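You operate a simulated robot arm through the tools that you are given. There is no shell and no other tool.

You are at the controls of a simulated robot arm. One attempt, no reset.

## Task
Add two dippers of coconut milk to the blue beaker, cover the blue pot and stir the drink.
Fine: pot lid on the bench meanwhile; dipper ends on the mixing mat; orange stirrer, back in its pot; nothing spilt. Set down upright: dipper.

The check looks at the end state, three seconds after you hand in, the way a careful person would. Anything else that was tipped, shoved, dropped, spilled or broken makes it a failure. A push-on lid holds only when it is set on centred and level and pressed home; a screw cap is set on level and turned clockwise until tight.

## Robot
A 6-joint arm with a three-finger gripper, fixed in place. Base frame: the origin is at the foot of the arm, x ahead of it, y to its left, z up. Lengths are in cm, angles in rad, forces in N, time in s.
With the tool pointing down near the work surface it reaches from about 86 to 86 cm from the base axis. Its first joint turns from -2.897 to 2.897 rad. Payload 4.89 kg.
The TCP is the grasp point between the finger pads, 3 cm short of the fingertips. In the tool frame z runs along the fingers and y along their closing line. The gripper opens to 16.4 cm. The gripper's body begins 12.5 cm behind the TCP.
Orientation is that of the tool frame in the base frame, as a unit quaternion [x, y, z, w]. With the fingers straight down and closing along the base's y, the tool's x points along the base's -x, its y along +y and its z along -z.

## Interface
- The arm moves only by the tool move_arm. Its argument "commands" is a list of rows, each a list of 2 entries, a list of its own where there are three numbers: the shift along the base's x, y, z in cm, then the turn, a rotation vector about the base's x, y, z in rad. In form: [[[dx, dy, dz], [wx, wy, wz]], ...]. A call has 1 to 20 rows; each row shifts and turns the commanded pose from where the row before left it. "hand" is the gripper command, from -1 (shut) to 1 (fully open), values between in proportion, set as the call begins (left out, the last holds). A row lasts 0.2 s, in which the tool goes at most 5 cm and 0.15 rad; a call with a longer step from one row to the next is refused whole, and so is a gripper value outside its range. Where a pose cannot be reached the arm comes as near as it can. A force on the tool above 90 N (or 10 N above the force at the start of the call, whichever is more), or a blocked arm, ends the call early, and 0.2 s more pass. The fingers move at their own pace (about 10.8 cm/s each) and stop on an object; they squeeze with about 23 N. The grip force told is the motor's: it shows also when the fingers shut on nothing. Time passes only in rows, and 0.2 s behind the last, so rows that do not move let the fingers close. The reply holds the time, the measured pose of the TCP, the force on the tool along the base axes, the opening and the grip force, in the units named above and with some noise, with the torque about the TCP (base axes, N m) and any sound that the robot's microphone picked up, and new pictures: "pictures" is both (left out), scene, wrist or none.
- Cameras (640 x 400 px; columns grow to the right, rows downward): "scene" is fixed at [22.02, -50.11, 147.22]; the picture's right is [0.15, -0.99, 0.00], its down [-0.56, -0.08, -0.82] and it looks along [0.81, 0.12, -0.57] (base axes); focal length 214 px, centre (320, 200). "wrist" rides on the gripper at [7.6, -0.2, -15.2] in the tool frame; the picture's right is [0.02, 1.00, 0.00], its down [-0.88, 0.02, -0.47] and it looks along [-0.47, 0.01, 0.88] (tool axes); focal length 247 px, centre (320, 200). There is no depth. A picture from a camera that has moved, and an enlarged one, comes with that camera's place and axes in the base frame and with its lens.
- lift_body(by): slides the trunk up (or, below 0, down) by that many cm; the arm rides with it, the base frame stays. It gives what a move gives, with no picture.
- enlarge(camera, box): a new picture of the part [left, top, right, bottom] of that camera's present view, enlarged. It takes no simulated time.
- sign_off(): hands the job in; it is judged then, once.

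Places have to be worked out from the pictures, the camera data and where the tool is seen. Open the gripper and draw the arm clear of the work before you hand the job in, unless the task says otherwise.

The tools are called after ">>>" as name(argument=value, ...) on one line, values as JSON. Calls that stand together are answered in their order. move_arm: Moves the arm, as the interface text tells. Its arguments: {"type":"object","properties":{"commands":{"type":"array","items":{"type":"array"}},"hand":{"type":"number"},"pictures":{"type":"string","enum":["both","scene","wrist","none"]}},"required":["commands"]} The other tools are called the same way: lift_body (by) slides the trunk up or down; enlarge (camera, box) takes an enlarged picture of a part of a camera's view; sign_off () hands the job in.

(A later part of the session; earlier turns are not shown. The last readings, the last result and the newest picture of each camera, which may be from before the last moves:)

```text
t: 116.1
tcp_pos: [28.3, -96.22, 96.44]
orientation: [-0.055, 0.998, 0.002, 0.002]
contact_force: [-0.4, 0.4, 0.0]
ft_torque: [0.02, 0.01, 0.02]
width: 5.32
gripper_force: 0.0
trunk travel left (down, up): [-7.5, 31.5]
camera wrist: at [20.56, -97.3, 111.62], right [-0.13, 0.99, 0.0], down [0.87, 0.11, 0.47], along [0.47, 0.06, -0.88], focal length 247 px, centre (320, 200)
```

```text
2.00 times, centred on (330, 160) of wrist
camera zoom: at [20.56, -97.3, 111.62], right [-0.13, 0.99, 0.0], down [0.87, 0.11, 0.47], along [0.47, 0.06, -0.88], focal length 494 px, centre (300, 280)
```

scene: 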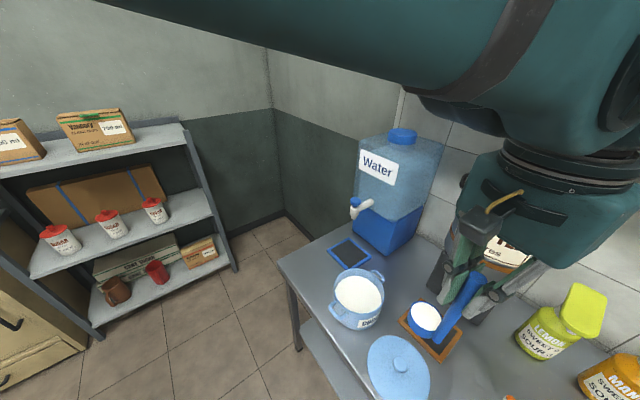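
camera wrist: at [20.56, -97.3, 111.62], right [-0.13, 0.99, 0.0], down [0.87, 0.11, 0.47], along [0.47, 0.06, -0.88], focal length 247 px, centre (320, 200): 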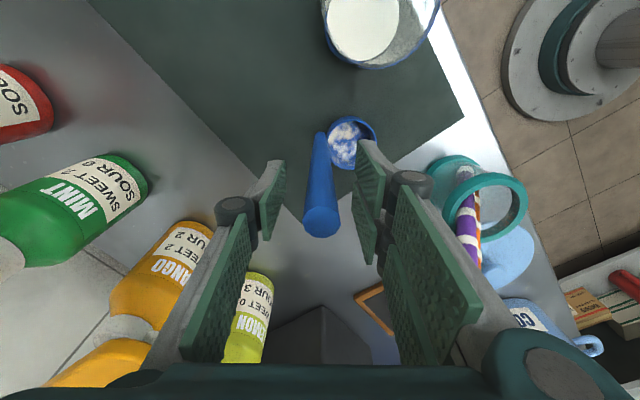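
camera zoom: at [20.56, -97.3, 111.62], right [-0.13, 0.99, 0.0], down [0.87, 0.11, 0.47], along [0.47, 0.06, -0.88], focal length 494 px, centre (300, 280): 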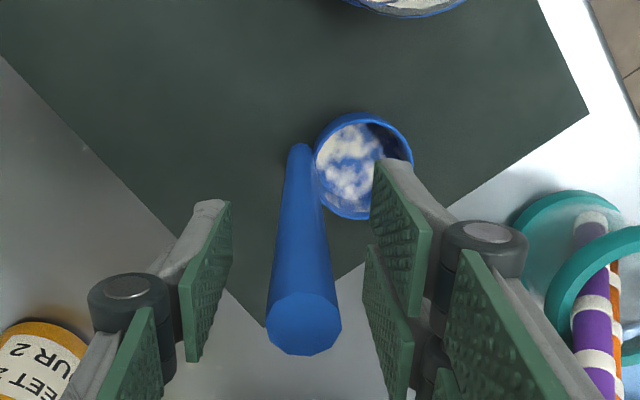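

The dipper stands upright on its own on the mat. I rise straight up and go to above the lid, turning the tool back to the first grasp yaw.

>>> move_arm(commands=[[[0, 0, 1], [0, 0, 0]], [[0, 0, 3], [0, 0, 0]], [[0, 0, 4], [0, 0, 0]], [[0, 0, 4], [0, 0, 0]], [[0, 0, 4], [0, 0, 0]], [[0, 0, 2], [0, 0, 0]], [[1.61, 2.965, 0], [0, 0, -0.0892]], [[1.61, 2.965, 0], [0, 0, -0.0892]], [[1.61, 2.965, 0], [0, 0, -0.0892]], [[1.61, 2.965, 0], [0, 0, -0.0892]], [[1.61, 2.965, 0], [0, 0, -0.0892]], [[1.61, 2.965, 0], [0, 0, -0.0892]], [[1.61, 2.965, 0], [0, 0, -0.0892]], [[1.61, 2.965, 0], [0, 0, -0.0892]], [[1.61, 2.965, 0], [0, 0, -0.0892]], [[1.61, 2.965, 0], [0, 0, -0.0892]], [[0, 0, 0], [0, 0, 0]]])

>>> enlarge(camera="wrist", box=[0, 50, 320, 250])

>>> enlarge(camera="wrist", box=[250, 50, 410, 190])

```text
t: 119.7
tcp_pos: [44.26, -66.75, 114.46]
orientation: [0.381, 0.925, 0.002, 0.001]
contact_force: [-0.9, -1.2, -0.3]
ft_torque: [0.02, -0.04, 0.0]
width: 5.33
gripper_force: 0.0
trunk travel left (down, up): [-7.5, 31.5]
camera wrist: at [38.67, -61.4, 129.76], right [0.69, 0.72, 0.0], down [0.64, -0.61, 0.47], along [0.35, -0.33, -0.88], focal length 247 px, centre (320, 200)
```

scene: 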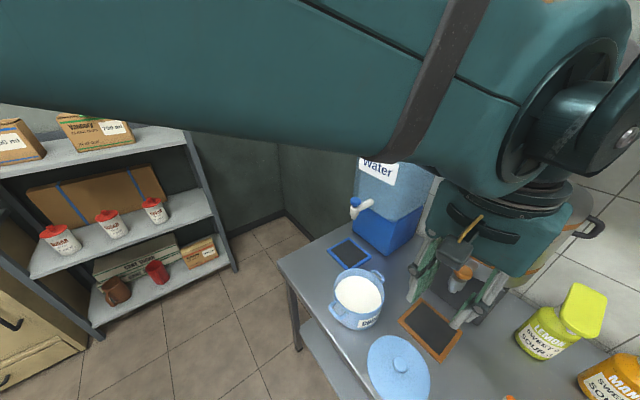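
wrist: 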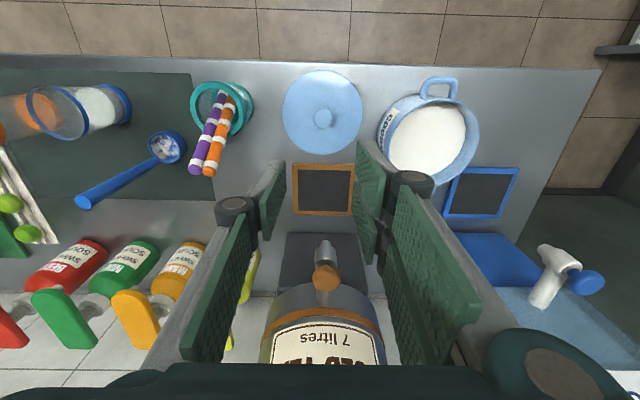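

```text
2.00 times, centred on (160, 150) of wrist
camera zoom: at [38.67, -61.4, 129.76], right [0.69, 0.72, 0.0], down [0.64, -0.61, 0.47], along [0.35, -0.33, -0.88], focal length 494 px, centre (640, 300)
```

zoom: 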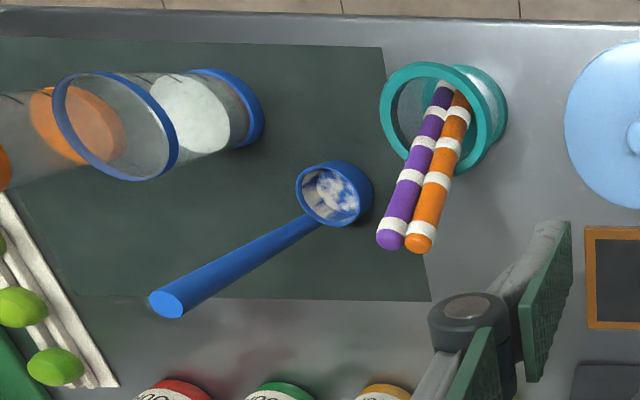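

```text
2.86 times, centred on (330, 120) of wrist
camera zoom: at [38.67, -61.4, 129.76], right [0.69, 0.72, 0.0], down [0.64, -0.61, 0.47], along [0.35, -0.33, -0.88], focal length 706 px, centre (291, 429)
```

zoom: 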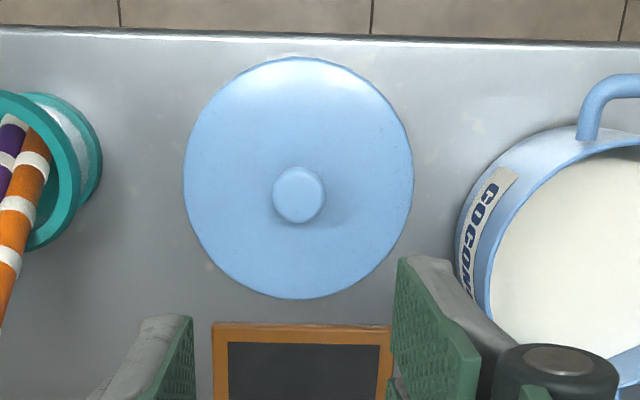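

All is clean and the dipper stands upright. The lid's knob is at about (44.55, -66.5); I correct and descend part way, then check alignment.

>>> move_arm(commands=[[[0.15, 0.13, -4], [0, 0, 0]], [[0.14, 0.12, -4.5], [0, 0, 0]], [[0, 0, -4.5], [0, 0, 0]], [[0, 0, -4.5], [0, 0, 0]], [[0, 0, -4], [0, 0, 0]], [[0, 0, -2], [0, 0, 0]], [[0, 0, 0], [0, 0, 0]]], pictures="wrist")

>>> enlarge(camera="wrist", box=[220, 60, 420, 240])

```text
t: 121.3
tcp_pos: [44.51, -66.48, 90.9]
orientation: [0.382, 0.924, 0.002, 0.002]
contact_force: [-0.6, -0.3, 0.6]
ft_torque: [-0.03, 0.04, -0.01]
width: 5.33
gripper_force: 0.0
trunk travel left (down, up): [-7.5, 31.5]
camera wrist: at [38.92, -61.23, 106.15], right [0.69, 0.72, 0.0], down [0.64, -0.61, 0.47], along [0.35, -0.33, -0.88], focal length 247 px, centre (320, 200)
```

wrist: 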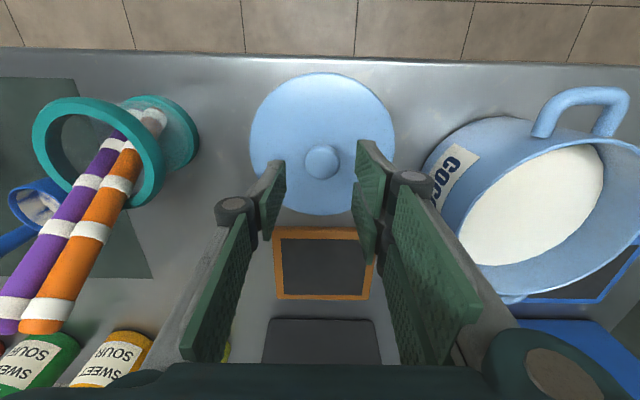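

```text
2.22 times, centred on (320, 150) of wrist
camera zoom: at [38.92, -61.23, 106.15], right [0.69, 0.72, 0.0], down [0.64, -0.61, 0.47], along [0.35, -0.33, -0.88], focal length 549 px, centre (320, 311)
```

zoom: 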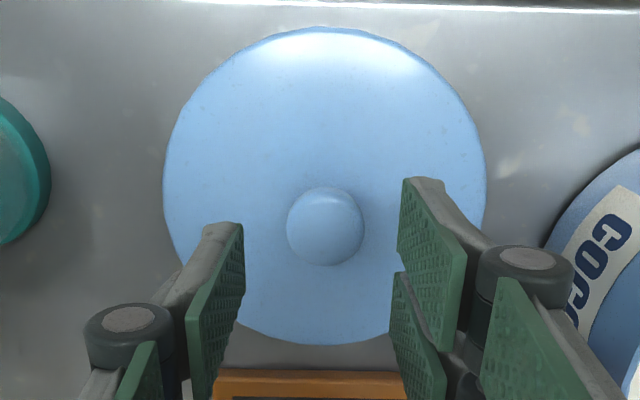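

The knob is right in line. I descend to the grip height used before (TCP≈84.2).

>>> move_arm(commands=[[[0.05, 0.05, -3], [0, 0, 0]], [[0, 0, -2], [0, 0, 0]], [[0, 0, -1], [0, 0, 0]], [[0, 0, -0.45], [0, 0, 0]], [[0, 0, 0], [0, 0, 0]]], pictures="none")

```text
t: 122.5
tcp_pos: [44.78, -66.42, 84.38]
orientation: [0.381, 0.924, 0.001, 0.002]
contact_force: [-0.5, 0.0, 0.0]
ft_torque: [0.02, -0.02, 0.02]
width: 5.33
gripper_force: 0.1
trunk travel left (down, up): [-7.5, 31.5]
```

No contact at 84.38. I go 0.2 lower and close.

>>> move_arm(commands=[[[0, 0, -0.15], [0, 0, 0]], [[0, 0, 0], [0, 0, 0]]], pictures="none")

>>> move_arm(commands=[[[0, 0, 0], [0, 0, 0]], [[0, 0, 0], [0, 0, 0]], [[0, 0, 0], [0, 0, 0]], [[0, 0, 0], [0, 0, 0]]], hand=-1, pictures="wrist")

```text
t: 123.1
tcp_pos: [44.78, -66.33, 84.23]
orientation: [0.381, 0.925, 0.002, 0.002]
contact_force: [0.4, -0.2, 0.1]
ft_torque: [0.03, 0.0, -0.01]
width: 5.34
gripper_force: 0.0
trunk travel left (down, up): [-7.5, 31.5]
```

```text
t: 124.1
tcp_pos: [44.78, -66.31, 84.32]
orientation: [0.381, 0.925, 0.001, 0.001]
contact_force: [-1.1, -1.1, 0.4]
ft_torque: [-0.03, 0.01, -0.01]
width: 3.2
gripper_force: 23.0
trunk travel left (down, up): [-7.5, 31.5]
camera wrist: at [39.01, -61.07, 99.51], right [0.69, 0.72, 0.0], down [0.64, -0.61, 0.47], along [0.35, -0.33, -0.88], focal length 247 px, centre (320, 200)
```

wrist: 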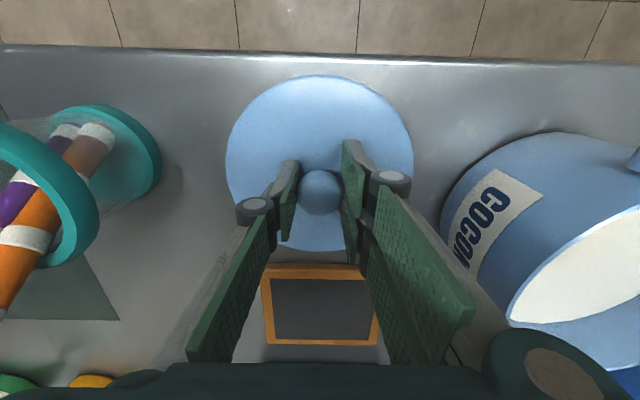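

The knob is gripped at 3.2 cm. I lift gently.

>>> move_arm(commands=[[[0, 0, 0.3], [0, 0, 0]], [[0, 0, 0.6], [0, 0, 0]], [[0, 0, 1], [0, 0, 0]], [[0, 0, 1.5], [0, 0, 0]], [[0, 0, 2], [0, 0, 0]], [[0, 0, 2], [0, 0, 0]], [[0, 0, 2], [0, 0, 0]], [[0, 0, 2], [0, 0, 0]], [[0, 0, 2], [0, 0, 0]], [[0, 0, 2], [0, 0, 0]], [[0, 0, 1.2], [0, 0, 0]], [[0, 0, 0.6], [0, 0, 0]], [[0, 0, 0], [0, 0, 0]]], pictures="wrist")

```text
t: 126.9
tcp_pos: [44.67, -66.38, 101.43]
orientation: [0.381, 0.925, 0.002, 0.001]
contact_force: [0.9, -0.8, -1.1]
ft_torque: [-0.01, 0.01, -0.02]
width: 3.21
gripper_force: 23.1
trunk travel left (down, up): [-7.5, 31.5]
camera wrist: at [38.97, -61.08, 116.73], right [0.69, 0.72, 0.0], down [0.64, -0.61, 0.47], along [0.35, -0.33, -0.88], focal length 247 px, centre (320, 200)
```

wrist: 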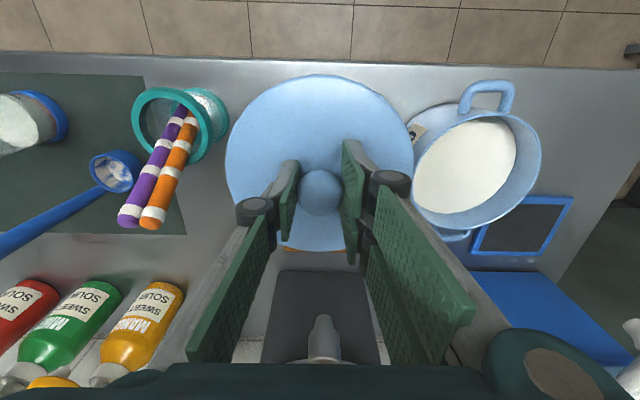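

The lid is held level. I carry it to above the pot at about (59.6, -55.4).

>>> move_arm(commands=[[[0.75, 0.55, 0], [0, 0, 0]], [[1.49, 1.1, 0], [0, 0, 0]], [[2.09, 1.54, 0], [0, 0, 0]], [[2.09, 1.54, 0], [0, 0, 0]], [[2.09, 1.54, 0], [0, 0, 0]], [[2.09, 1.54, 0], [0, 0, 0]], [[2.09, 1.54, 0], [0, 0, 0]], [[1.49, 1.1, 0], [0, 0, 0]], [[0.75, 0.55, 0], [0, 0, 0]], [[0, 0, 0], [0, 0, 0]]])

>>> enlarge(camera="scene", box=[310, 240, 430, 340])

>>> enlarge(camera="wrist", box=[200, 20, 440, 270])

```text
t: 129.1
tcp_pos: [59.74, -55.36, 101.49]
orientation: [0.382, 0.924, 0.001, 0.001]
contact_force: [0.6, 0.8, -1.3]
ft_torque: [-0.02, 0.01, 0.02]
width: 3.21
gripper_force: 23.0
trunk travel left (down, up): [-7.5, 31.5]
camera wrist: at [53.99, -50.05, 116.78], right [0.69, 0.72, 0.0], down [0.64, -0.61, 0.47], along [0.35, -0.33, -0.88], focal length 247 px, centre (320, 200)
```

scene: 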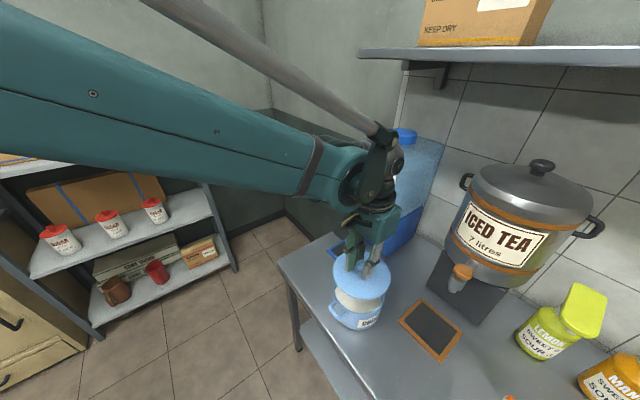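
wrist: 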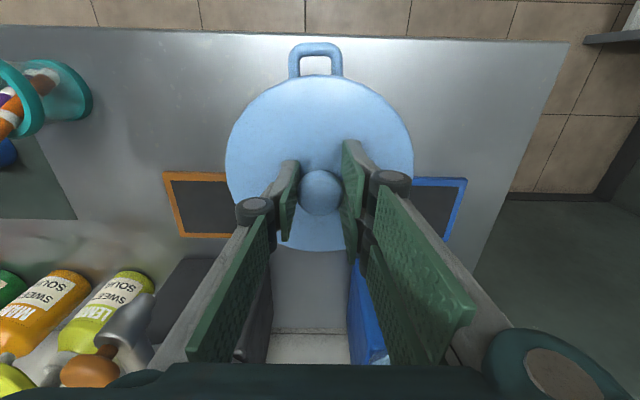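

```text
4.00 times, centred on (370, 290) of scene
camera zoom: at [22.02, -50.11, 147.22], right [0.15, -0.99, 0.0], down [-0.56, -0.08, -0.82], along [0.81, 0.12, -0.57], focal length 858 px, centre (120, -160)
```

zoom: 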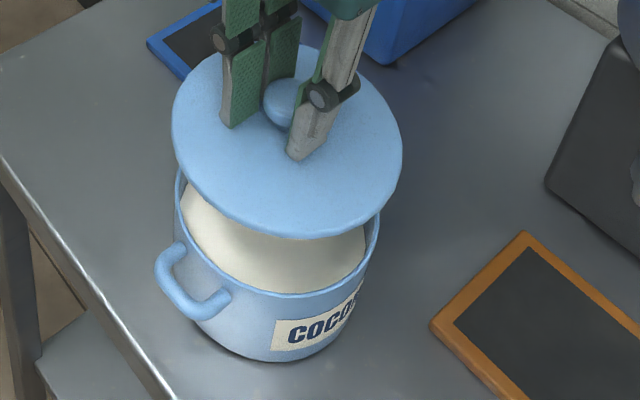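

```text
1.60 times, centred on (320, 145) of wrist
camera zoom: at [53.99, -50.05, 116.78], right [0.69, 0.72, 0.0], down [0.64, -0.61, 0.47], along [0.35, -0.33, -0.88], focal length 395 px, centre (320, 288)
```

zoom: 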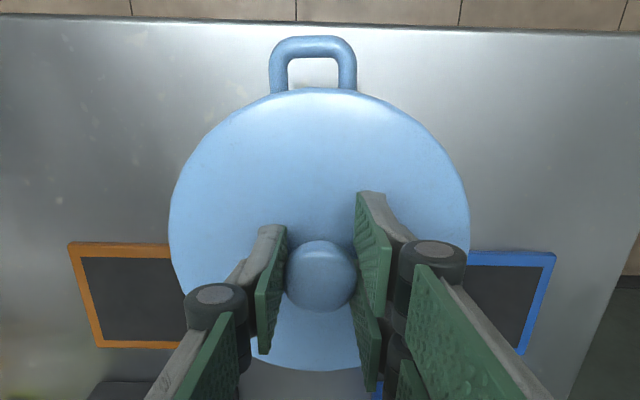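

The lid is centred over the pot within about 0.15 cm. I make that small correction and lower to just above the seat.

>>> move_arm(commands=[[[-0.08, -0.02, -1], [0, 0, 0]], [[-0.07, 0, -1.5], [0, 0, 0]], [[0, 0, -1.5], [0, 0, 0]], [[0, 0, -1], [0, 0, 0]], [[0, 0, -0.6], [0, 0, 0]], [[0, 0, 0], [0, 0, 0]]], pictures="wrist")

>>> enlarge(camera="scene", box=[310, 240, 430, 340])

```text
t: 130.5
tcp_pos: [59.44, -55.39, 95.98]
orientation: [0.381, 0.924, 0.002, 0.002]
contact_force: [1.0, -0.6, -1.4]
ft_torque: [0.0, -0.03, 0.02]
width: 3.19
gripper_force: 23.6
trunk travel left (down, up): [-7.5, 31.5]
camera wrist: at [53.84, -50.1, 111.09], right [0.69, 0.72, 0.0], down [0.64, -0.61, 0.47], along [0.35, -0.33, -0.88], focal length 247 px, centre (320, 200)
```

wrist: 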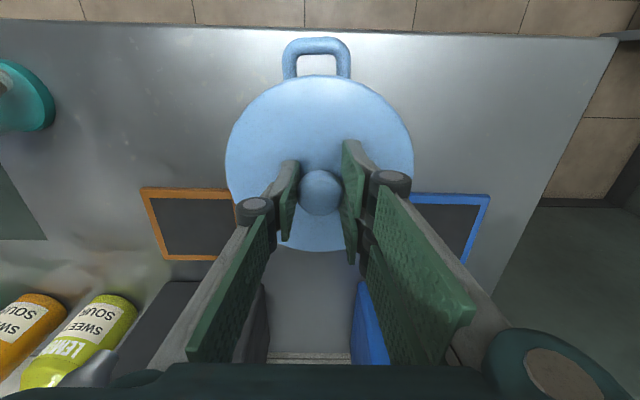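

```text
4.00 times, centred on (370, 290) of scene
camera zoom: at [22.02, -50.11, 147.22], right [0.15, -0.99, 0.0], down [-0.56, -0.08, -0.82], along [0.81, 0.12, -0.57], focal length 858 px, centre (120, -160)
```

zoom: 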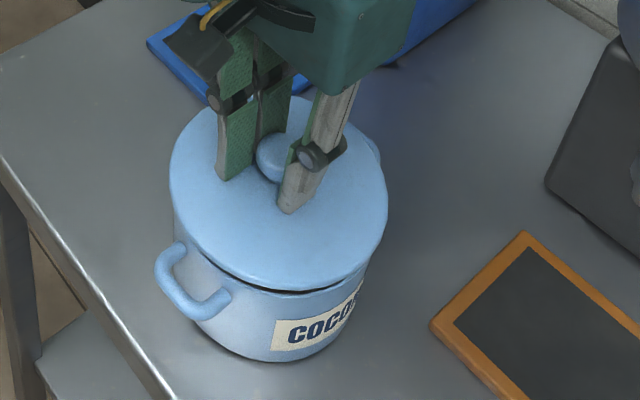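

Almost seated and centred. I lower in small steps feeling for contact.

>>> move_arm(commands=[[[0.06, -0.06, -0.4], [0, 0, 0]], [[0, 0, -0.4], [0, 0, 0]], [[0, 0, -0.3], [0, 0, 0]], [[0, 0, 0], [0, 0, 0]]], pictures="none")

>>> enlarge(camera="scene", box=[310, 240, 430, 340])

```text
t: 131.5
tcp_pos: [59.63, -55.39, 94.71]
orientation: [0.381, 0.925, 0.001, 0.001]
contact_force: [-0.1, -0.6, -0.6]
ft_torque: [0.03, 0.03, 0.04]
width: 3.22
gripper_force: 23.2
trunk travel left (down, up): [-7.5, 31.5]
```

```text
4.00 times, centred on (370, 290) of scene
camera zoom: at [22.02, -50.11, 147.22], right [0.15, -0.99, 0.0], down [-0.56, -0.08, -0.82], along [0.81, 0.12, -0.57], focal length 858 px, centre (120, -160)
```

zoom: 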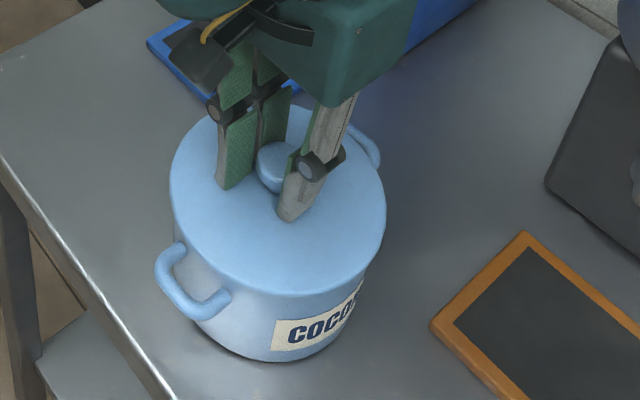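

The lid outline matches the original closed look. I press down in small steps, listening for the snap.

>>> move_arm(commands=[[[0, 0, -0.15], [0, 0, 0]], [[0, 0, -0.15], [0, 0, 0]], [[0, 0, -0.15], [0, 0, 0]], [[0, 0, 0], [0, 0, 0]]], pictures="none")

```text
t: 132.5
tcp_pos: [59.45, -55.46, 94.36]
orientation: [0.381, 0.925, 0.001, 0.001]
contact_force: [0.7, 1.0, -0.5]
ft_torque: [-0.01, -0.02, 0.0]
width: 3.21
gripper_force: 23.4
trunk travel left (down, up): [-7.5, 31.5]
```

>>> move_arm(commands=[[[0, 0, -0.15], [0, 0, 0]], [[0, 0, -0.15], [0, 0, 0]], [[0, 0, 0], [0, 0, 0]]], pictures="none")

```text
t: 133.3
tcp_pos: [59.47, -55.36, 94.08]
orientation: [0.381, 0.924, 0.0, 0.002]
contact_force: [6.6, -13.4, 30.1]
ft_torque: [-0.32, -0.15, -0.04]
width: 3.21
gripper_force: 22.9
trunk travel left (down, up): [-7.5, 31.5]
heard: snap
```

A snap at 30 N. I press a touch more to be sure it is home all round.

>>> move_arm(commands=[[[0, 0, -0.1], [0, 0, 0]], [[0, 0, 0], [0, 0, 0]]], pictures="wrist")

>>> enlarge(camera="scene", box=[310, 240, 430, 340])

```text
t: 133.9
tcp_pos: [59.48, -55.48, 94.17]
orientation: [0.382, 0.924, 0.002, 0.001]
contact_force: [11.4, -17.4, 50.3]
ft_torque: [-0.39, -0.26, -0.07]
width: 3.22
gripper_force: 23.3
trunk travel left (down, up): [-7.5, 31.5]
camera wrist: at [53.79, -50.13, 109.33], right [0.69, 0.72, 0.0], down [0.64, -0.61, 0.48], along [0.35, -0.33, -0.88], focal length 247 px, centre (320, 200)
```

wrist: 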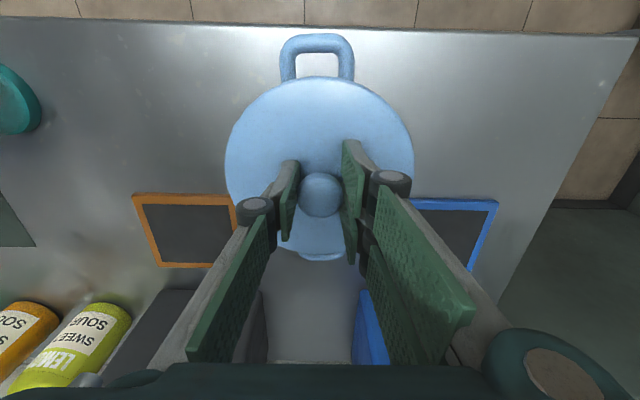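

```text
4.00 times, centred on (370, 290) of scene
camera zoom: at [22.02, -50.11, 147.22], right [0.15, -0.99, 0.0], down [-0.56, -0.08, -0.82], along [0.81, 0.12, -0.57], focal length 858 px, centre (120, -160)
```

zoom: 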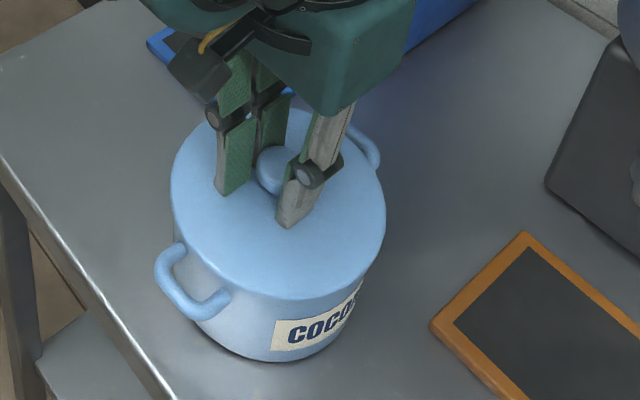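

The lid is seated and level at 50 N. I ease the push by only 0.1 cm (so as not to unsnap it), then open.

>>> move_arm(commands=[[[0, 0, 0.1], [0, 0, 0]]], pictures="none")

>>> move_arm(commands=[[[0, 0, 0], [0, 0, 0]], [[0, 0, 0], [0, 0, 0]], [[0, 0, 0], [0, 0, 0]]], hand=-0.25, pictures="none")

>>> move_arm(commands=[[[0, 0, 0.5], [0, 0, 0]], [[0, 0, 2], [0, 0, 0]], [[0, 0, 3], [0, 0, 0]], [[0, 0, 4], [0, 0, 0]], [[0, 0, 4], [0, 0, 0]], [[0, 0, 4], [0, 0, 0]], [[0, 0, 3], [0, 0, 0]], [[0, 0, 0], [0, 0, 0]]])

>>> enlarge(camera="scene", box=[310, 240, 430, 340])

```text
t: 134.3
tcp_pos: [59.48, -55.46, 94.06]
orientation: [0.381, 0.925, 0.001, 0.002]
contact_force: [11.3, -20.2, 43.3]
ft_torque: [-0.42, -0.35, -0.04]
width: 3.2
gripper_force: 23.3
trunk travel left (down, up): [-7.5, 31.5]
```

```text
t: 135.1
tcp_pos: [59.46, -55.32, 94.01]
orientation: [0.382, 0.924, 0.002, 0.002]
contact_force: [-4.5, 2.2, 10.1]
ft_torque: [0.1, 0.03, 0.04]
width: 6.18
gripper_force: 0.1
trunk travel left (down, up): [-7.5, 31.5]
```

```text
t: 136.9
tcp_pos: [59.59, -55.34, 114.59]
orientation: [0.381, 0.925, 0.001, 0.002]
contact_force: [0.4, 0.1, 0.6]
ft_torque: [-0.01, -0.02, 0.04]
width: 6.15
gripper_force: 0.1
trunk travel left (down, up): [-7.5, 31.5]
camera wrist: at [53.92, -50.13, 129.82], right [0.69, 0.72, 0.0], down [0.64, -0.61, 0.47], along [0.35, -0.33, -0.88], focal length 247 px, centre (320, 200)
```

scene: 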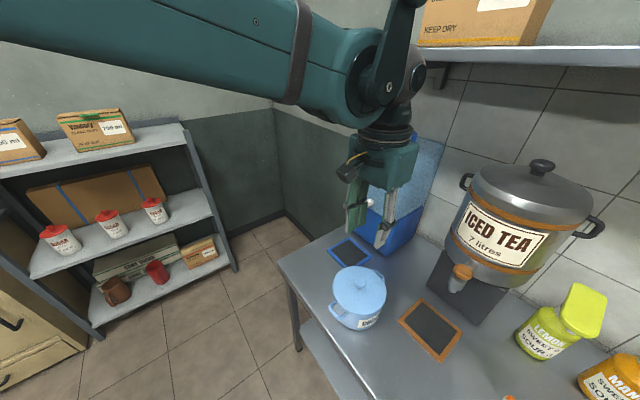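
wrist: 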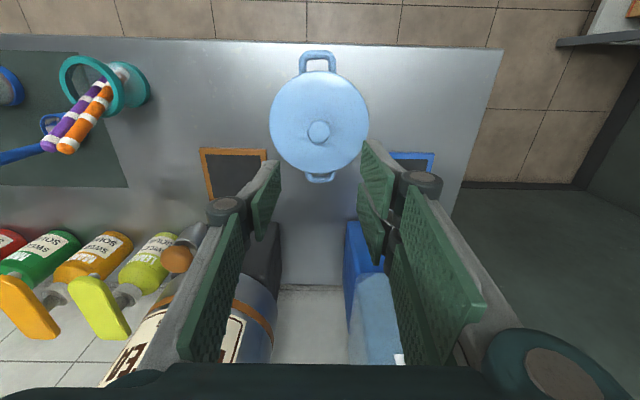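

```text
4.00 times, centred on (370, 290) of scene
camera zoom: at [22.02, -50.11, 147.22], right [0.15, -0.99, 0.0], down [-0.56, -0.08, -0.82], along [0.81, 0.12, -0.57], focal length 858 px, centre (120, -160)
```

zoom: 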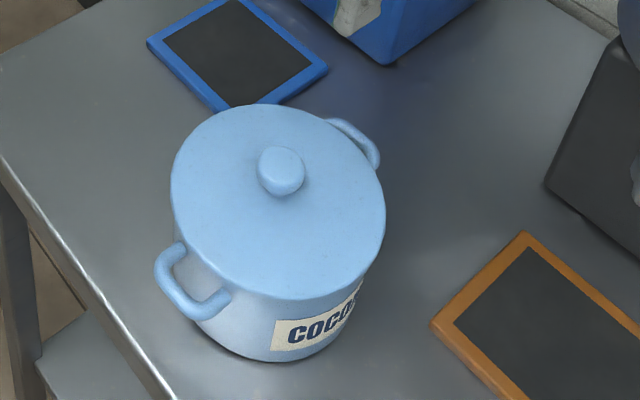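

The pot is covered: lid level, snapped, and not unsnapped on release. Next the orange stirrer: I move over toward its cup for a close look.

>>> move_arm(commands=[[[-3.7, -1.5, 0], [0, 0, 0]], [[-3.7, -1.5, 0], [0, 0, 0]], [[-3.7, -1.5, 0], [0, 0, 0]], [[-3.7, -1.5, 0], [0, 0, 0]], [[-3.7, -1.5, 0], [0, 0, 0]], [[-3.7, -1.5, 0], [0, 0, 0]], [[-3.7, -1.5, 0], [0, 0, 0]], [[-3.7, -1.5, 0], [0, 0, 0]], [[0, 0, 0], [0, 0, 0]]], pictures="wrist")

>>> enlarge(camera="wrist", box=[240, 60, 400, 200])

```text
t: 138.9
tcp_pos: [29.86, -67.48, 114.54]
orientation: [0.381, 0.925, 0.0, 0.001]
contact_force: [0.6, -0.2, 0.1]
ft_torque: [0.0, 0.07, -0.03]
width: 6.16
gripper_force: 0.1
trunk travel left (down, up): [-7.5, 31.5]
camera wrist: at [24.21, -62.18, 129.84], right [0.69, 0.72, 0.0], down [0.64, -0.61, 0.47], along [0.35, -0.33, -0.88], focal length 247 px, centre (320, 200)
```

wrist: 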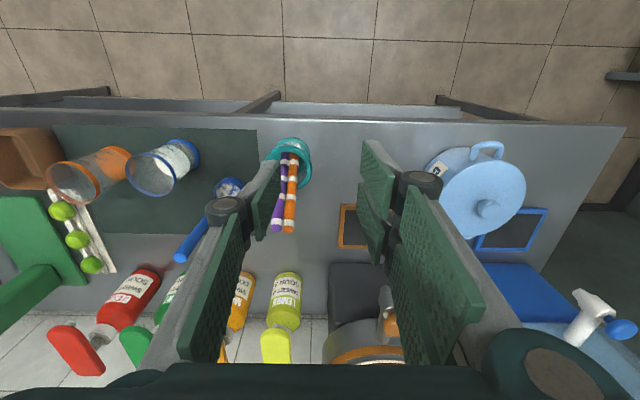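

```text
2.86 times, centred on (320, 130) of wrist
camera zoom: at [24.21, -62.18, 129.84], right [0.69, 0.72, 0.0], down [0.64, -0.61, 0.47], along [0.35, -0.33, -0.88], focal length 706 px, centre (320, 400)
```

zoom: 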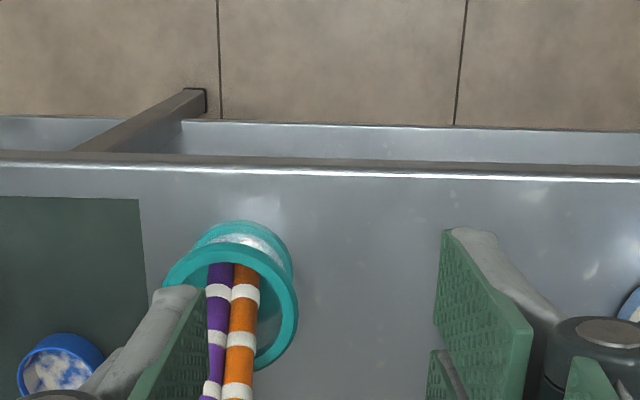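

A finger blocks the view; I shift a bit and open fully so that the stirrers lie between the fingers in view.

>>> move_arm(commands=[[[-2, -2, 0], [0, 0, 0]], [[-0.8, -0.9, 0], [0, 0, 0]], [[0, 0, 0], [0, 0, 0]]], hand=1, pictures="wrist")

>>> enlarge(camera="wrist", box=[250, 110, 390, 250])

```text
t: 139.7
tcp_pos: [27.25, -70.43, 114.5]
orientation: [0.381, 0.925, 0.002, 0.001]
contact_force: [0.3, 0.8, 0.0]
ft_torque: [0.0, 0.04, -0.01]
width: 16.38
gripper_force: 0.1
trunk travel left (down, up): [-7.5, 31.5]
camera wrist: at [21.45, -65.06, 129.79], right [0.69, 0.72, 0.0], down [0.64, -0.61, 0.47], along [0.35, -0.33, -0.88], focal length 247 px, centre (320, 200)
```

wrist: 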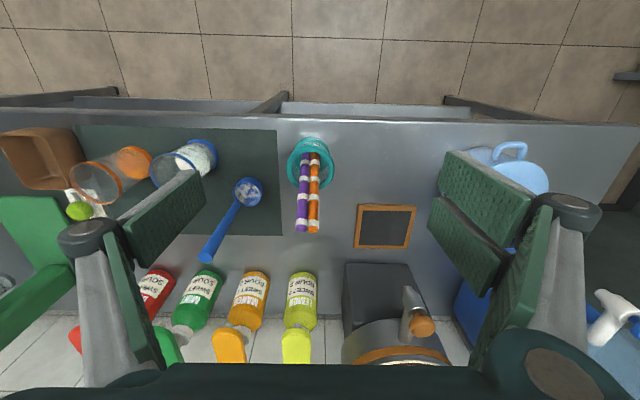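

```text
2.86 times, centred on (320, 180) of wrist
camera zoom: at [21.45, -65.06, 129.79], right [0.69, 0.72, 0.0], down [0.64, -0.61, 0.47], along [0.35, -0.33, -0.88], focal length 706 px, centre (320, 257)
```

zoom: 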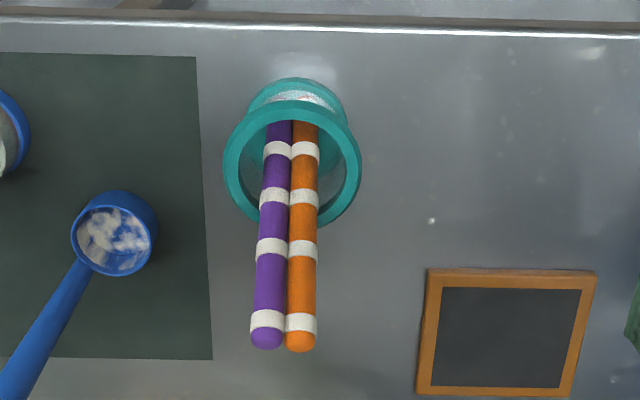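

Excellent view: the orange stick leans ~32° outward, passing (32.1, -76.5, 85.6) to its top end near (37.2, -81.6, 97.3), 1.7 cm thick, purple adjacent on the mat side. I'll tilt the tool to match the stick, closing across the lean plane, and first yaw above it.

>>> move_arm(commands=[[[0.98, -1.01, 0.32], [0, 0, -0.143]], [[0.98, -1.01, 0.32], [0, 0, -0.143]], [[0.98, -1.01, 0.32], [0, 0, -0.143]], [[0.98, -1.01, 0.32], [0, 0, -0.143]], [[0.98, -1.01, 0.32], [0, 0, -0.143]], [[0.98, -1.01, 0.32], [0, 0, -0.143]], [[0.98, -1.01, 0.32], [0, 0, -0.143]], [[0.98, -1.01, 0.32], [0, 0, -0.143]], [[0.98, -1.01, 0.32], [0, 0, -0.143]], [[0.98, -1.01, 0.32], [0, 0, -0.143]], [[0.98, -1.01, 0.32], [0, 0, -0.14]], [[0, 0, 0], [0, 0, 0]]], hand=-0.39, pictures="wrist")

>>> enlarge(camera="wrist", box=[220, 60, 420, 220])

```text
t: 142.3
tcp_pos: [37.93, -81.43, 118.09]
orientation: [0.923, 0.384, 0.0, 0.003]
contact_force: [-0.3, 0.1, -0.4]
ft_torque: [0.02, -0.04, 0.01]
width: 5.0
gripper_force: 0.0
trunk travel left (down, up): [-7.5, 31.5]
camera wrist: at [43.09, -75.84, 133.33], right [0.72, -0.69, 0.0], down [-0.61, -0.64, 0.47], along [-0.33, -0.35, -0.88], focal length 247 px, centre (320, 200)
```

wrist: 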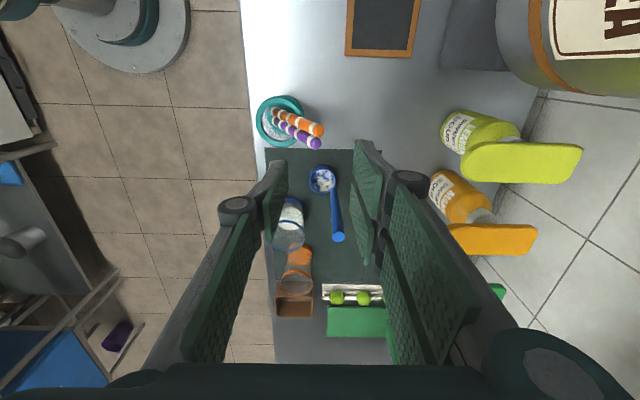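

```text
2.50 times, centred on (320, 140) of wrist
camera zoom: at [43.09, -75.84, 133.33], right [0.72, -0.69, 0.0], down [-0.61, -0.64, 0.47], along [-0.33, -0.35, -0.88], focal length 617 px, centre (320, 350)
```

zoom: 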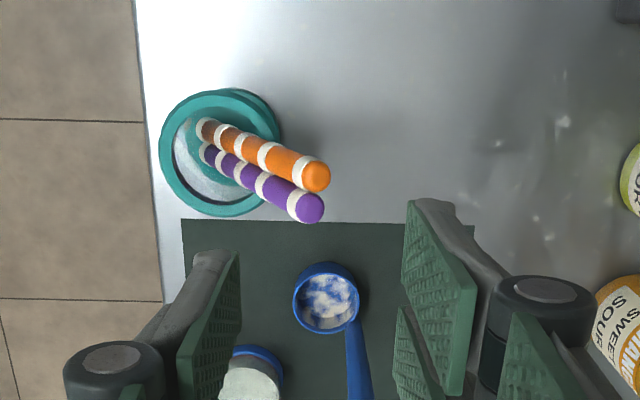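

The top end of the orange stick is at about (37.4, -81.5, 97.3). I tilt the tool by 0.555 rad so its axis matches the stick, then move to a stand-off along that axis.

>>> move_arm(commands=[[[0, 0, 0], [0.098, 0.0985, 0]], [[0, 0, 0], [0.098, 0.0985, 0]], [[0.2, -0.2, 0], [0.098, 0.0985, 0]], [[0.3, -0.3, -1], [0.098, 0.0985, 0]], [[0.6, -0.5, -3.5], [0, 0, 0]], [[0.6, -0.5, -3.5], [0, 0, 0]], [[0.6, -0.5, -3], [0, 0, 0]], [[0, 0, -1.5], [0, 0, 0]], [[0, 0, 0], [0, 0, 0]]], pictures="both")

>>> enlarge(camera="wrist", box=[220, 80, 420, 240])

```text
t: 144.3
tcp_pos: [39.57, -83.86, 105.6]
orientation: [0.895, 0.379, -0.102, -0.211]
contact_force: [0.0, 0.0, -0.7]
ft_torque: [0.07, 0.05, -0.05]
width: 5.02
gripper_force: 0.1
out of reach, approached as far as the arm can: row 4
trunk travel left (down, up): [-7.5, 31.5]
camera wrist: at [49.95, -82.77, 119.03], right [0.65, -0.61, -0.46], down [-0.44, -0.79, 0.43], along [-0.62, -0.08, -0.78], focal length 247 px, centre (320, 200)
```

scene: 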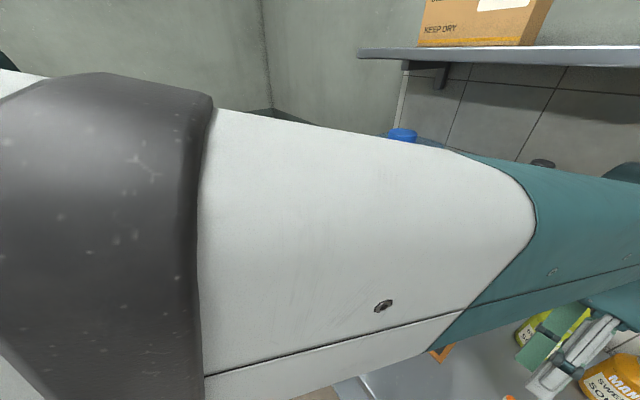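
wrist: 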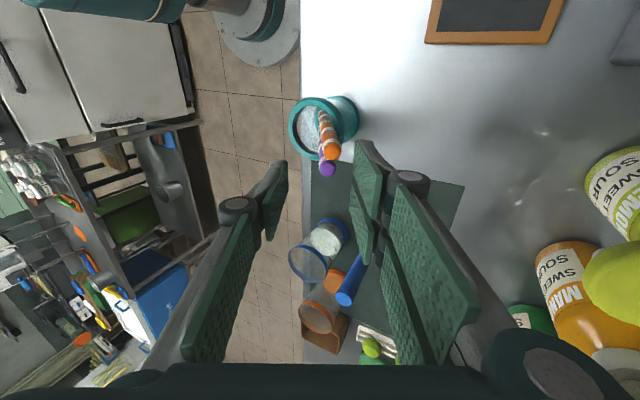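

```text
2.50 times, centred on (320, 160) of wrist
camera zoom: at [49.95, -82.77, 119.03], right [0.65, -0.61, -0.46], down [-0.44, -0.79, 0.43], along [-0.62, -0.08, -0.78], focal length 617 px, centre (320, 300)
```

zoom: 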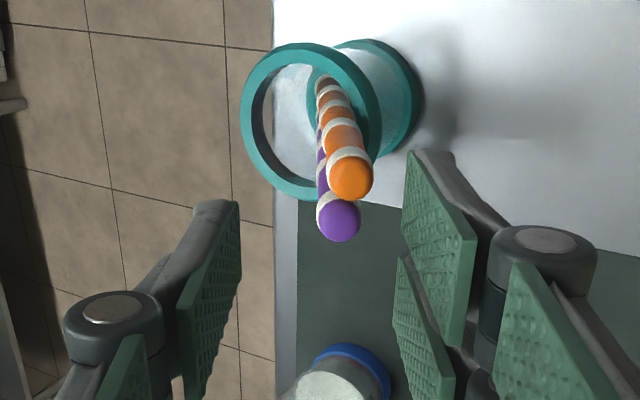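

The arm fell a little short of the full tilt (27° of 32°) at that height. Lower down it may reach; I apply the remaining rotation while moving to the stand-off on the stick's axis.

>>> move_arm(commands=[[[0.3, 0.1, -1.5], [0, 0, 0]], [[0.47, 0.11, -1.4], [0.037, 0.022, -0.007]], [[0, 0, 0], [0.037, 0.022, -0.007]], [[0, 0, 0], [0, 0, 0]]], pictures="wrist")

>>> enlarge(camera="wrist", box=[220, 80, 420, 240])

```text
t: 145.3
tcp_pos: [40.04, -83.75, 102.7]
orientation: [0.895, 0.378, -0.103, -0.212]
contact_force: [0.3, 0.0, -0.2]
ft_torque: [0.0, -0.02, 0.0]
width: 5.02
gripper_force: 0.1
out of reach, approached as far as the arm can: row 2, 3
trunk travel left (down, up): [-7.5, 31.5]
camera wrist: at [50.42, -82.69, 116.14], right [0.65, -0.61, -0.46], down [-0.44, -0.79, 0.43], along [-0.62, -0.08, -0.78], focal length 247 px, centre (320, 200)
```

wrist: 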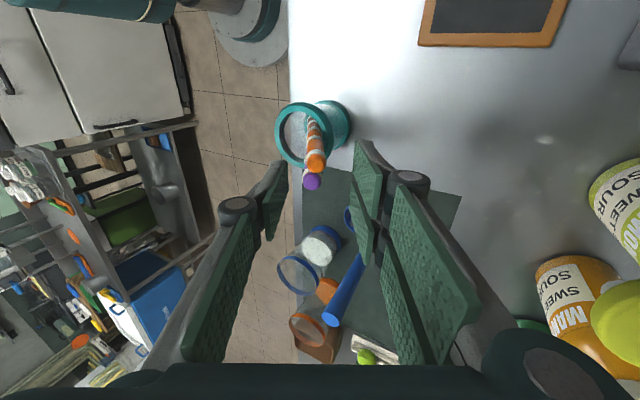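

```text
2.50 times, centred on (320, 160) of wrist
camera zoom: at [50.42, -82.69, 116.14], right [0.65, -0.61, -0.46], down [-0.44, -0.79, 0.43], along [-0.62, -0.08, -0.78], focal length 617 px, centre (320, 300)
```

zoom: 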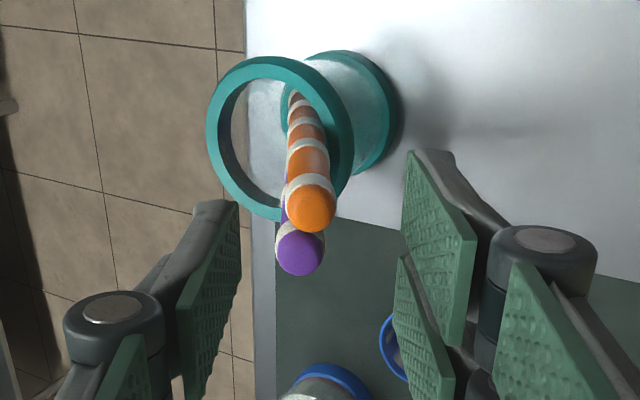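

Orientation seems limited by a wrist joint, not position. Raising the trunk should make the forearm slope down more and ease the tilt, so I raise it 10 cm (nothing above) and then bring the tool back.

>>> lift_body(by=10)

>>> move_arm(commands=[[[0, 0, -2], [0, 0, 0]], [[0, 0, -2], [0, 0, 0]], [[0, 0, -2], [0, 0, 0]], [[0, 0, -2], [0, 0, 0]], [[0, 0, -1.9], [0.037, 0.022, -0.007]], [[0, 0, 0], [0.037, 0.022, -0.007]], [[0, 0, 0], [0, 0, 0]]], pictures="wrist")

```text
t: 146.6
tcp_pos: [40.09, -83.75, 112.66]
orientation: [0.895, 0.378, -0.103, -0.211]
contact_force: [-0.6, 0.2, -0.4]
ft_torque: [0.0, 0.02, 0.03]
width: 5.02
gripper_force: 0.1
trunk travel left (down, up): [-17.5, 21.5]
```

```text
t: 148.2
tcp_pos: [39.79, -83.84, 102.73]
orientation: [0.895, 0.378, -0.103, -0.213]
contact_force: [-0.1, 0.8, -0.4]
ft_torque: [0.04, 0.01, 0.03]
width: 5.02
gripper_force: 0.0
out of reach, approached as far as the arm can: row 5, 6
trunk travel left (down, up): [-17.5, 21.5]
camera wrist: at [50.11, -82.82, 116.23], right [0.65, -0.61, -0.46], down [-0.44, -0.79, 0.43], along [-0.63, -0.08, -0.78], focal length 247 px, centre (320, 200)
```

wrist: 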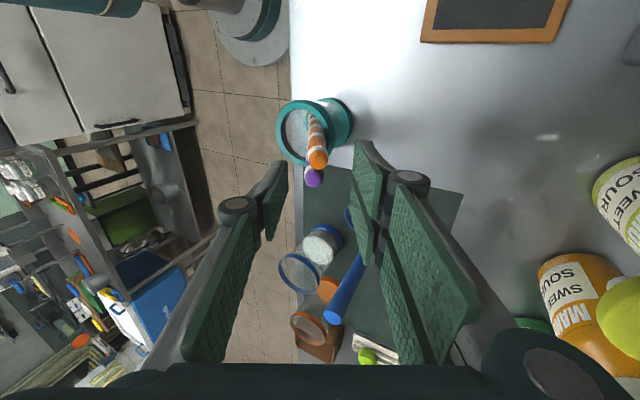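

Same orientation limit, which suggests the last joint's range rather than reach. I test by turning the tool back a little about its own axis and then adding the tilt.

>>> move_arm(commands=[[[0, 0, 0], [0.051, -0.045, 0.131]], [[0, 0, 0], [0.037, 0.022, -0.007]], [[0, 0, 0], [0.037, 0.022, -0.007]], [[0, 0, 0], [0, 0, 0]]], pictures="wrist")

```text
t: 149.2
tcp_pos: [39.81, -83.93, 102.7]
orientation: [0.865, 0.443, -0.087, -0.219]
contact_force: [0.4, 0.3, -0.2]
ft_torque: [0.01, -0.01, 0.0]
width: 5.01
gripper_force: 0.1
out of reach, approached as far as the arm can: row 3
trunk travel left (down, up): [-17.5, 21.5]
camera wrist: at [49.31, -82.2, 116.79], right [0.74, -0.49, -0.46], down [-0.34, -0.86, 0.37], along [-0.58, -0.12, -0.81], focal length 247 px, centre (320, 200)
```

wrist: 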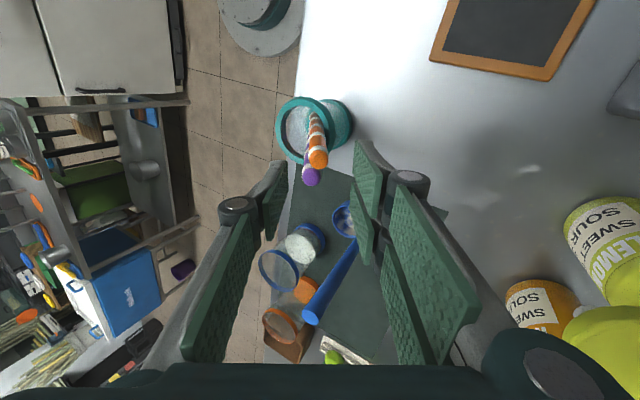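

The tool-axis tilt is limited at 27.3°, so I accept the 4.8° mismatch and choose a grip line pivoting about the rim contact, so the stick can straighten freely inside its cup. I turn back about the tool axis and go to the stand-off for that line.

>>> move_arm(commands=[[[-0.2, 0.9, 0], [-0.0448, 0.0392, -0.1156]], [[-0.36, 1.0, -0.3], [0, 0, 0]], [[0, 0, 0], [0, 0, 0]]], pictures="wrist")

>>> enlarge(camera="wrist", box=[220, 80, 420, 240])

```text
t: 150.0
tcp_pos: [39.06, -82.16, 102.47]
orientation: [0.892, 0.386, -0.101, -0.212]
contact_force: [-0.3, 0.3, -0.3]
ft_torque: [0.02, 0.0, 0.01]
width: 5.02
gripper_force: 0.0
trunk travel left (down, up): [-17.5, 21.5]
camera wrist: at [49.44, -80.87, 115.97], right [0.66, -0.6, -0.46], down [-0.43, -0.8, 0.43], along [-0.62, -0.09, -0.78], focal length 247 px, centre (320, 200)
```

wrist: 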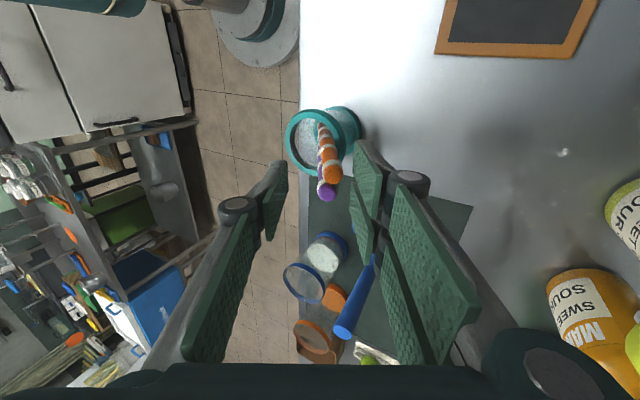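

```text
2.50 times, centred on (320, 160) of wrist
camera zoom: at [49.44, -80.87, 115.97], right [0.66, -0.6, -0.46], down [-0.43, -0.8, 0.43], along [-0.62, -0.09, -0.78], focal length 617 px, centre (320, 300)
```

zoom: 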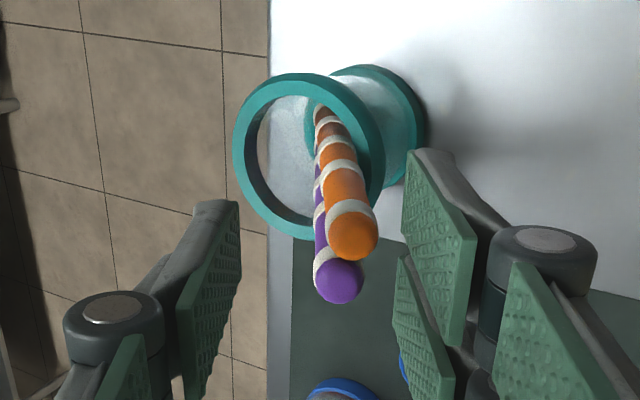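

The stick runs between the fingers as intended (0.65 cm toward the purple side, 1 cm toward the outer pad), with the purple clear of the finger width. I advance 8 cm along the tool axis.

>>> move_arm(commands=[[[-0.72, 0.57, -1.78], [0, 0, 0]], [[-0.69, 0.6, -1.78], [0, 0, 0]], [[-0.69, 0.6, -1.78], [0, 0, 0]], [[-0.69, 0.6, -1.78], [0, 0, 0]], [[0, 0, 0], [0, 0, 0]]], pictures="wrist")

>>> enlarge(camera="wrist", box=[220, 80, 420, 270])

```text
t: 151.2
tcp_pos: [36.37, -79.59, 95.29]
orientation: [0.892, 0.386, -0.101, -0.214]
contact_force: [-0.5, 0.2, 0.2]
ft_torque: [-0.01, 0.01, 0.03]
width: 4.99
gripper_force: 0.0
trunk travel left (down, up): [-17.5, 21.5]
camera wrist: at [46.67, -78.5, 108.86], right [0.66, -0.6, -0.46], down [-0.43, -0.8, 0.43], along [-0.62, -0.09, -0.78], focal length 247 px, centre (320, 200)
```

wrist: 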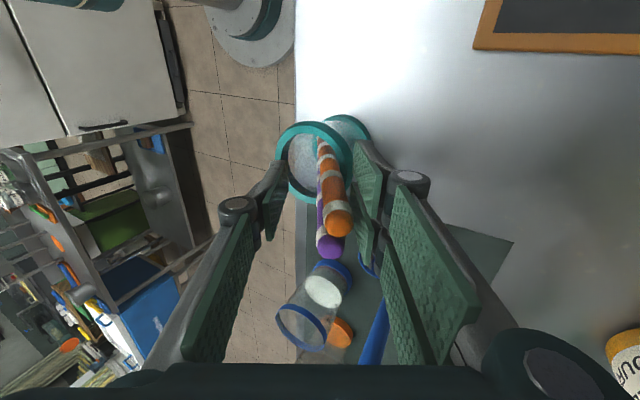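

```text
2.11 times, centred on (320, 175) of wrist
camera zoom: at [46.67, -78.5, 108.86], right [0.66, -0.6, -0.46], down [-0.43, -0.8, 0.43], along [-0.62, -0.09, -0.78], focal length 520 px, centre (320, 253)
```

zoom: 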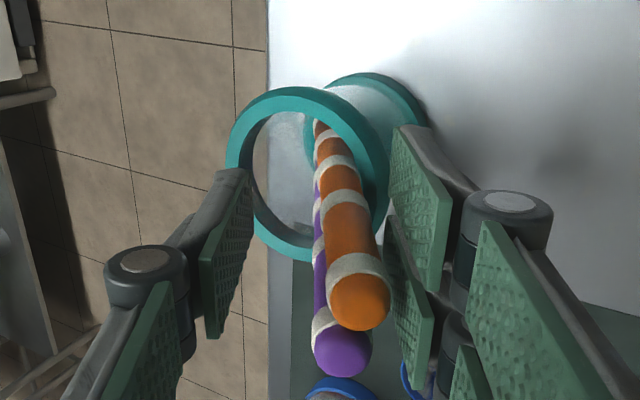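

The stick is between the pads with the purple out of the finger width. I close gently and look.

>>> move_arm(commands=[[[0, 0, 0], [0, 0, 0]], [[0, 0, 0], [0, 0, 0]], [[0, 0, 0], [0, 0, 0]]], hand=-1, pictures="wrist")

>>> enlarge(camera="wrist", box=[220, 80, 420, 270])

```text
t: 152.0
tcp_pos: [36.52, -79.67, 95.4]
orientation: [0.892, 0.386, -0.1, -0.212]
contact_force: [4.1, -6.9, 0.0]
ft_torque: [-0.99, -0.59, 0.19]
width: 1.73
gripper_force: 22.7
trunk travel left (down, up): [-17.5, 21.5]
camera wrist: at [46.69, -78.54, 108.85], right [0.66, -0.6, -0.46], down [-0.43, -0.8, 0.43], along [-0.62, -0.09, -0.78], focal length 247 px, centre (320, 200)
```

wrist: 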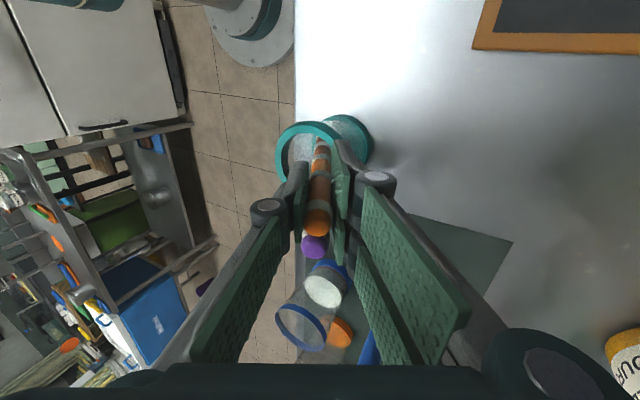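

```text
2.11 times, centred on (320, 175) of wrist
camera zoom: at [46.69, -78.54, 108.85], right [0.66, -0.6, -0.46], down [-0.43, -0.8, 0.43], along [-0.62, -0.09, -0.78], focal length 520 px, centre (320, 253)
```

zoom: 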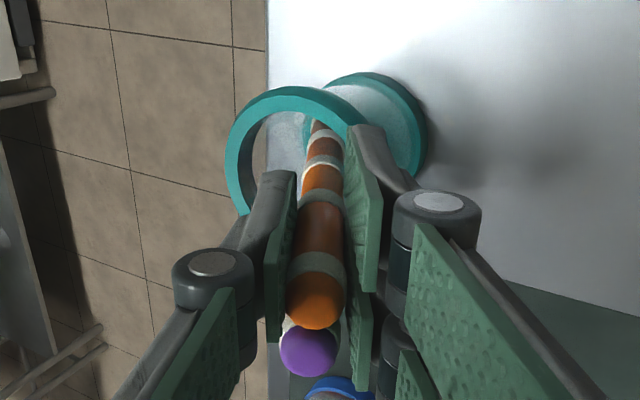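

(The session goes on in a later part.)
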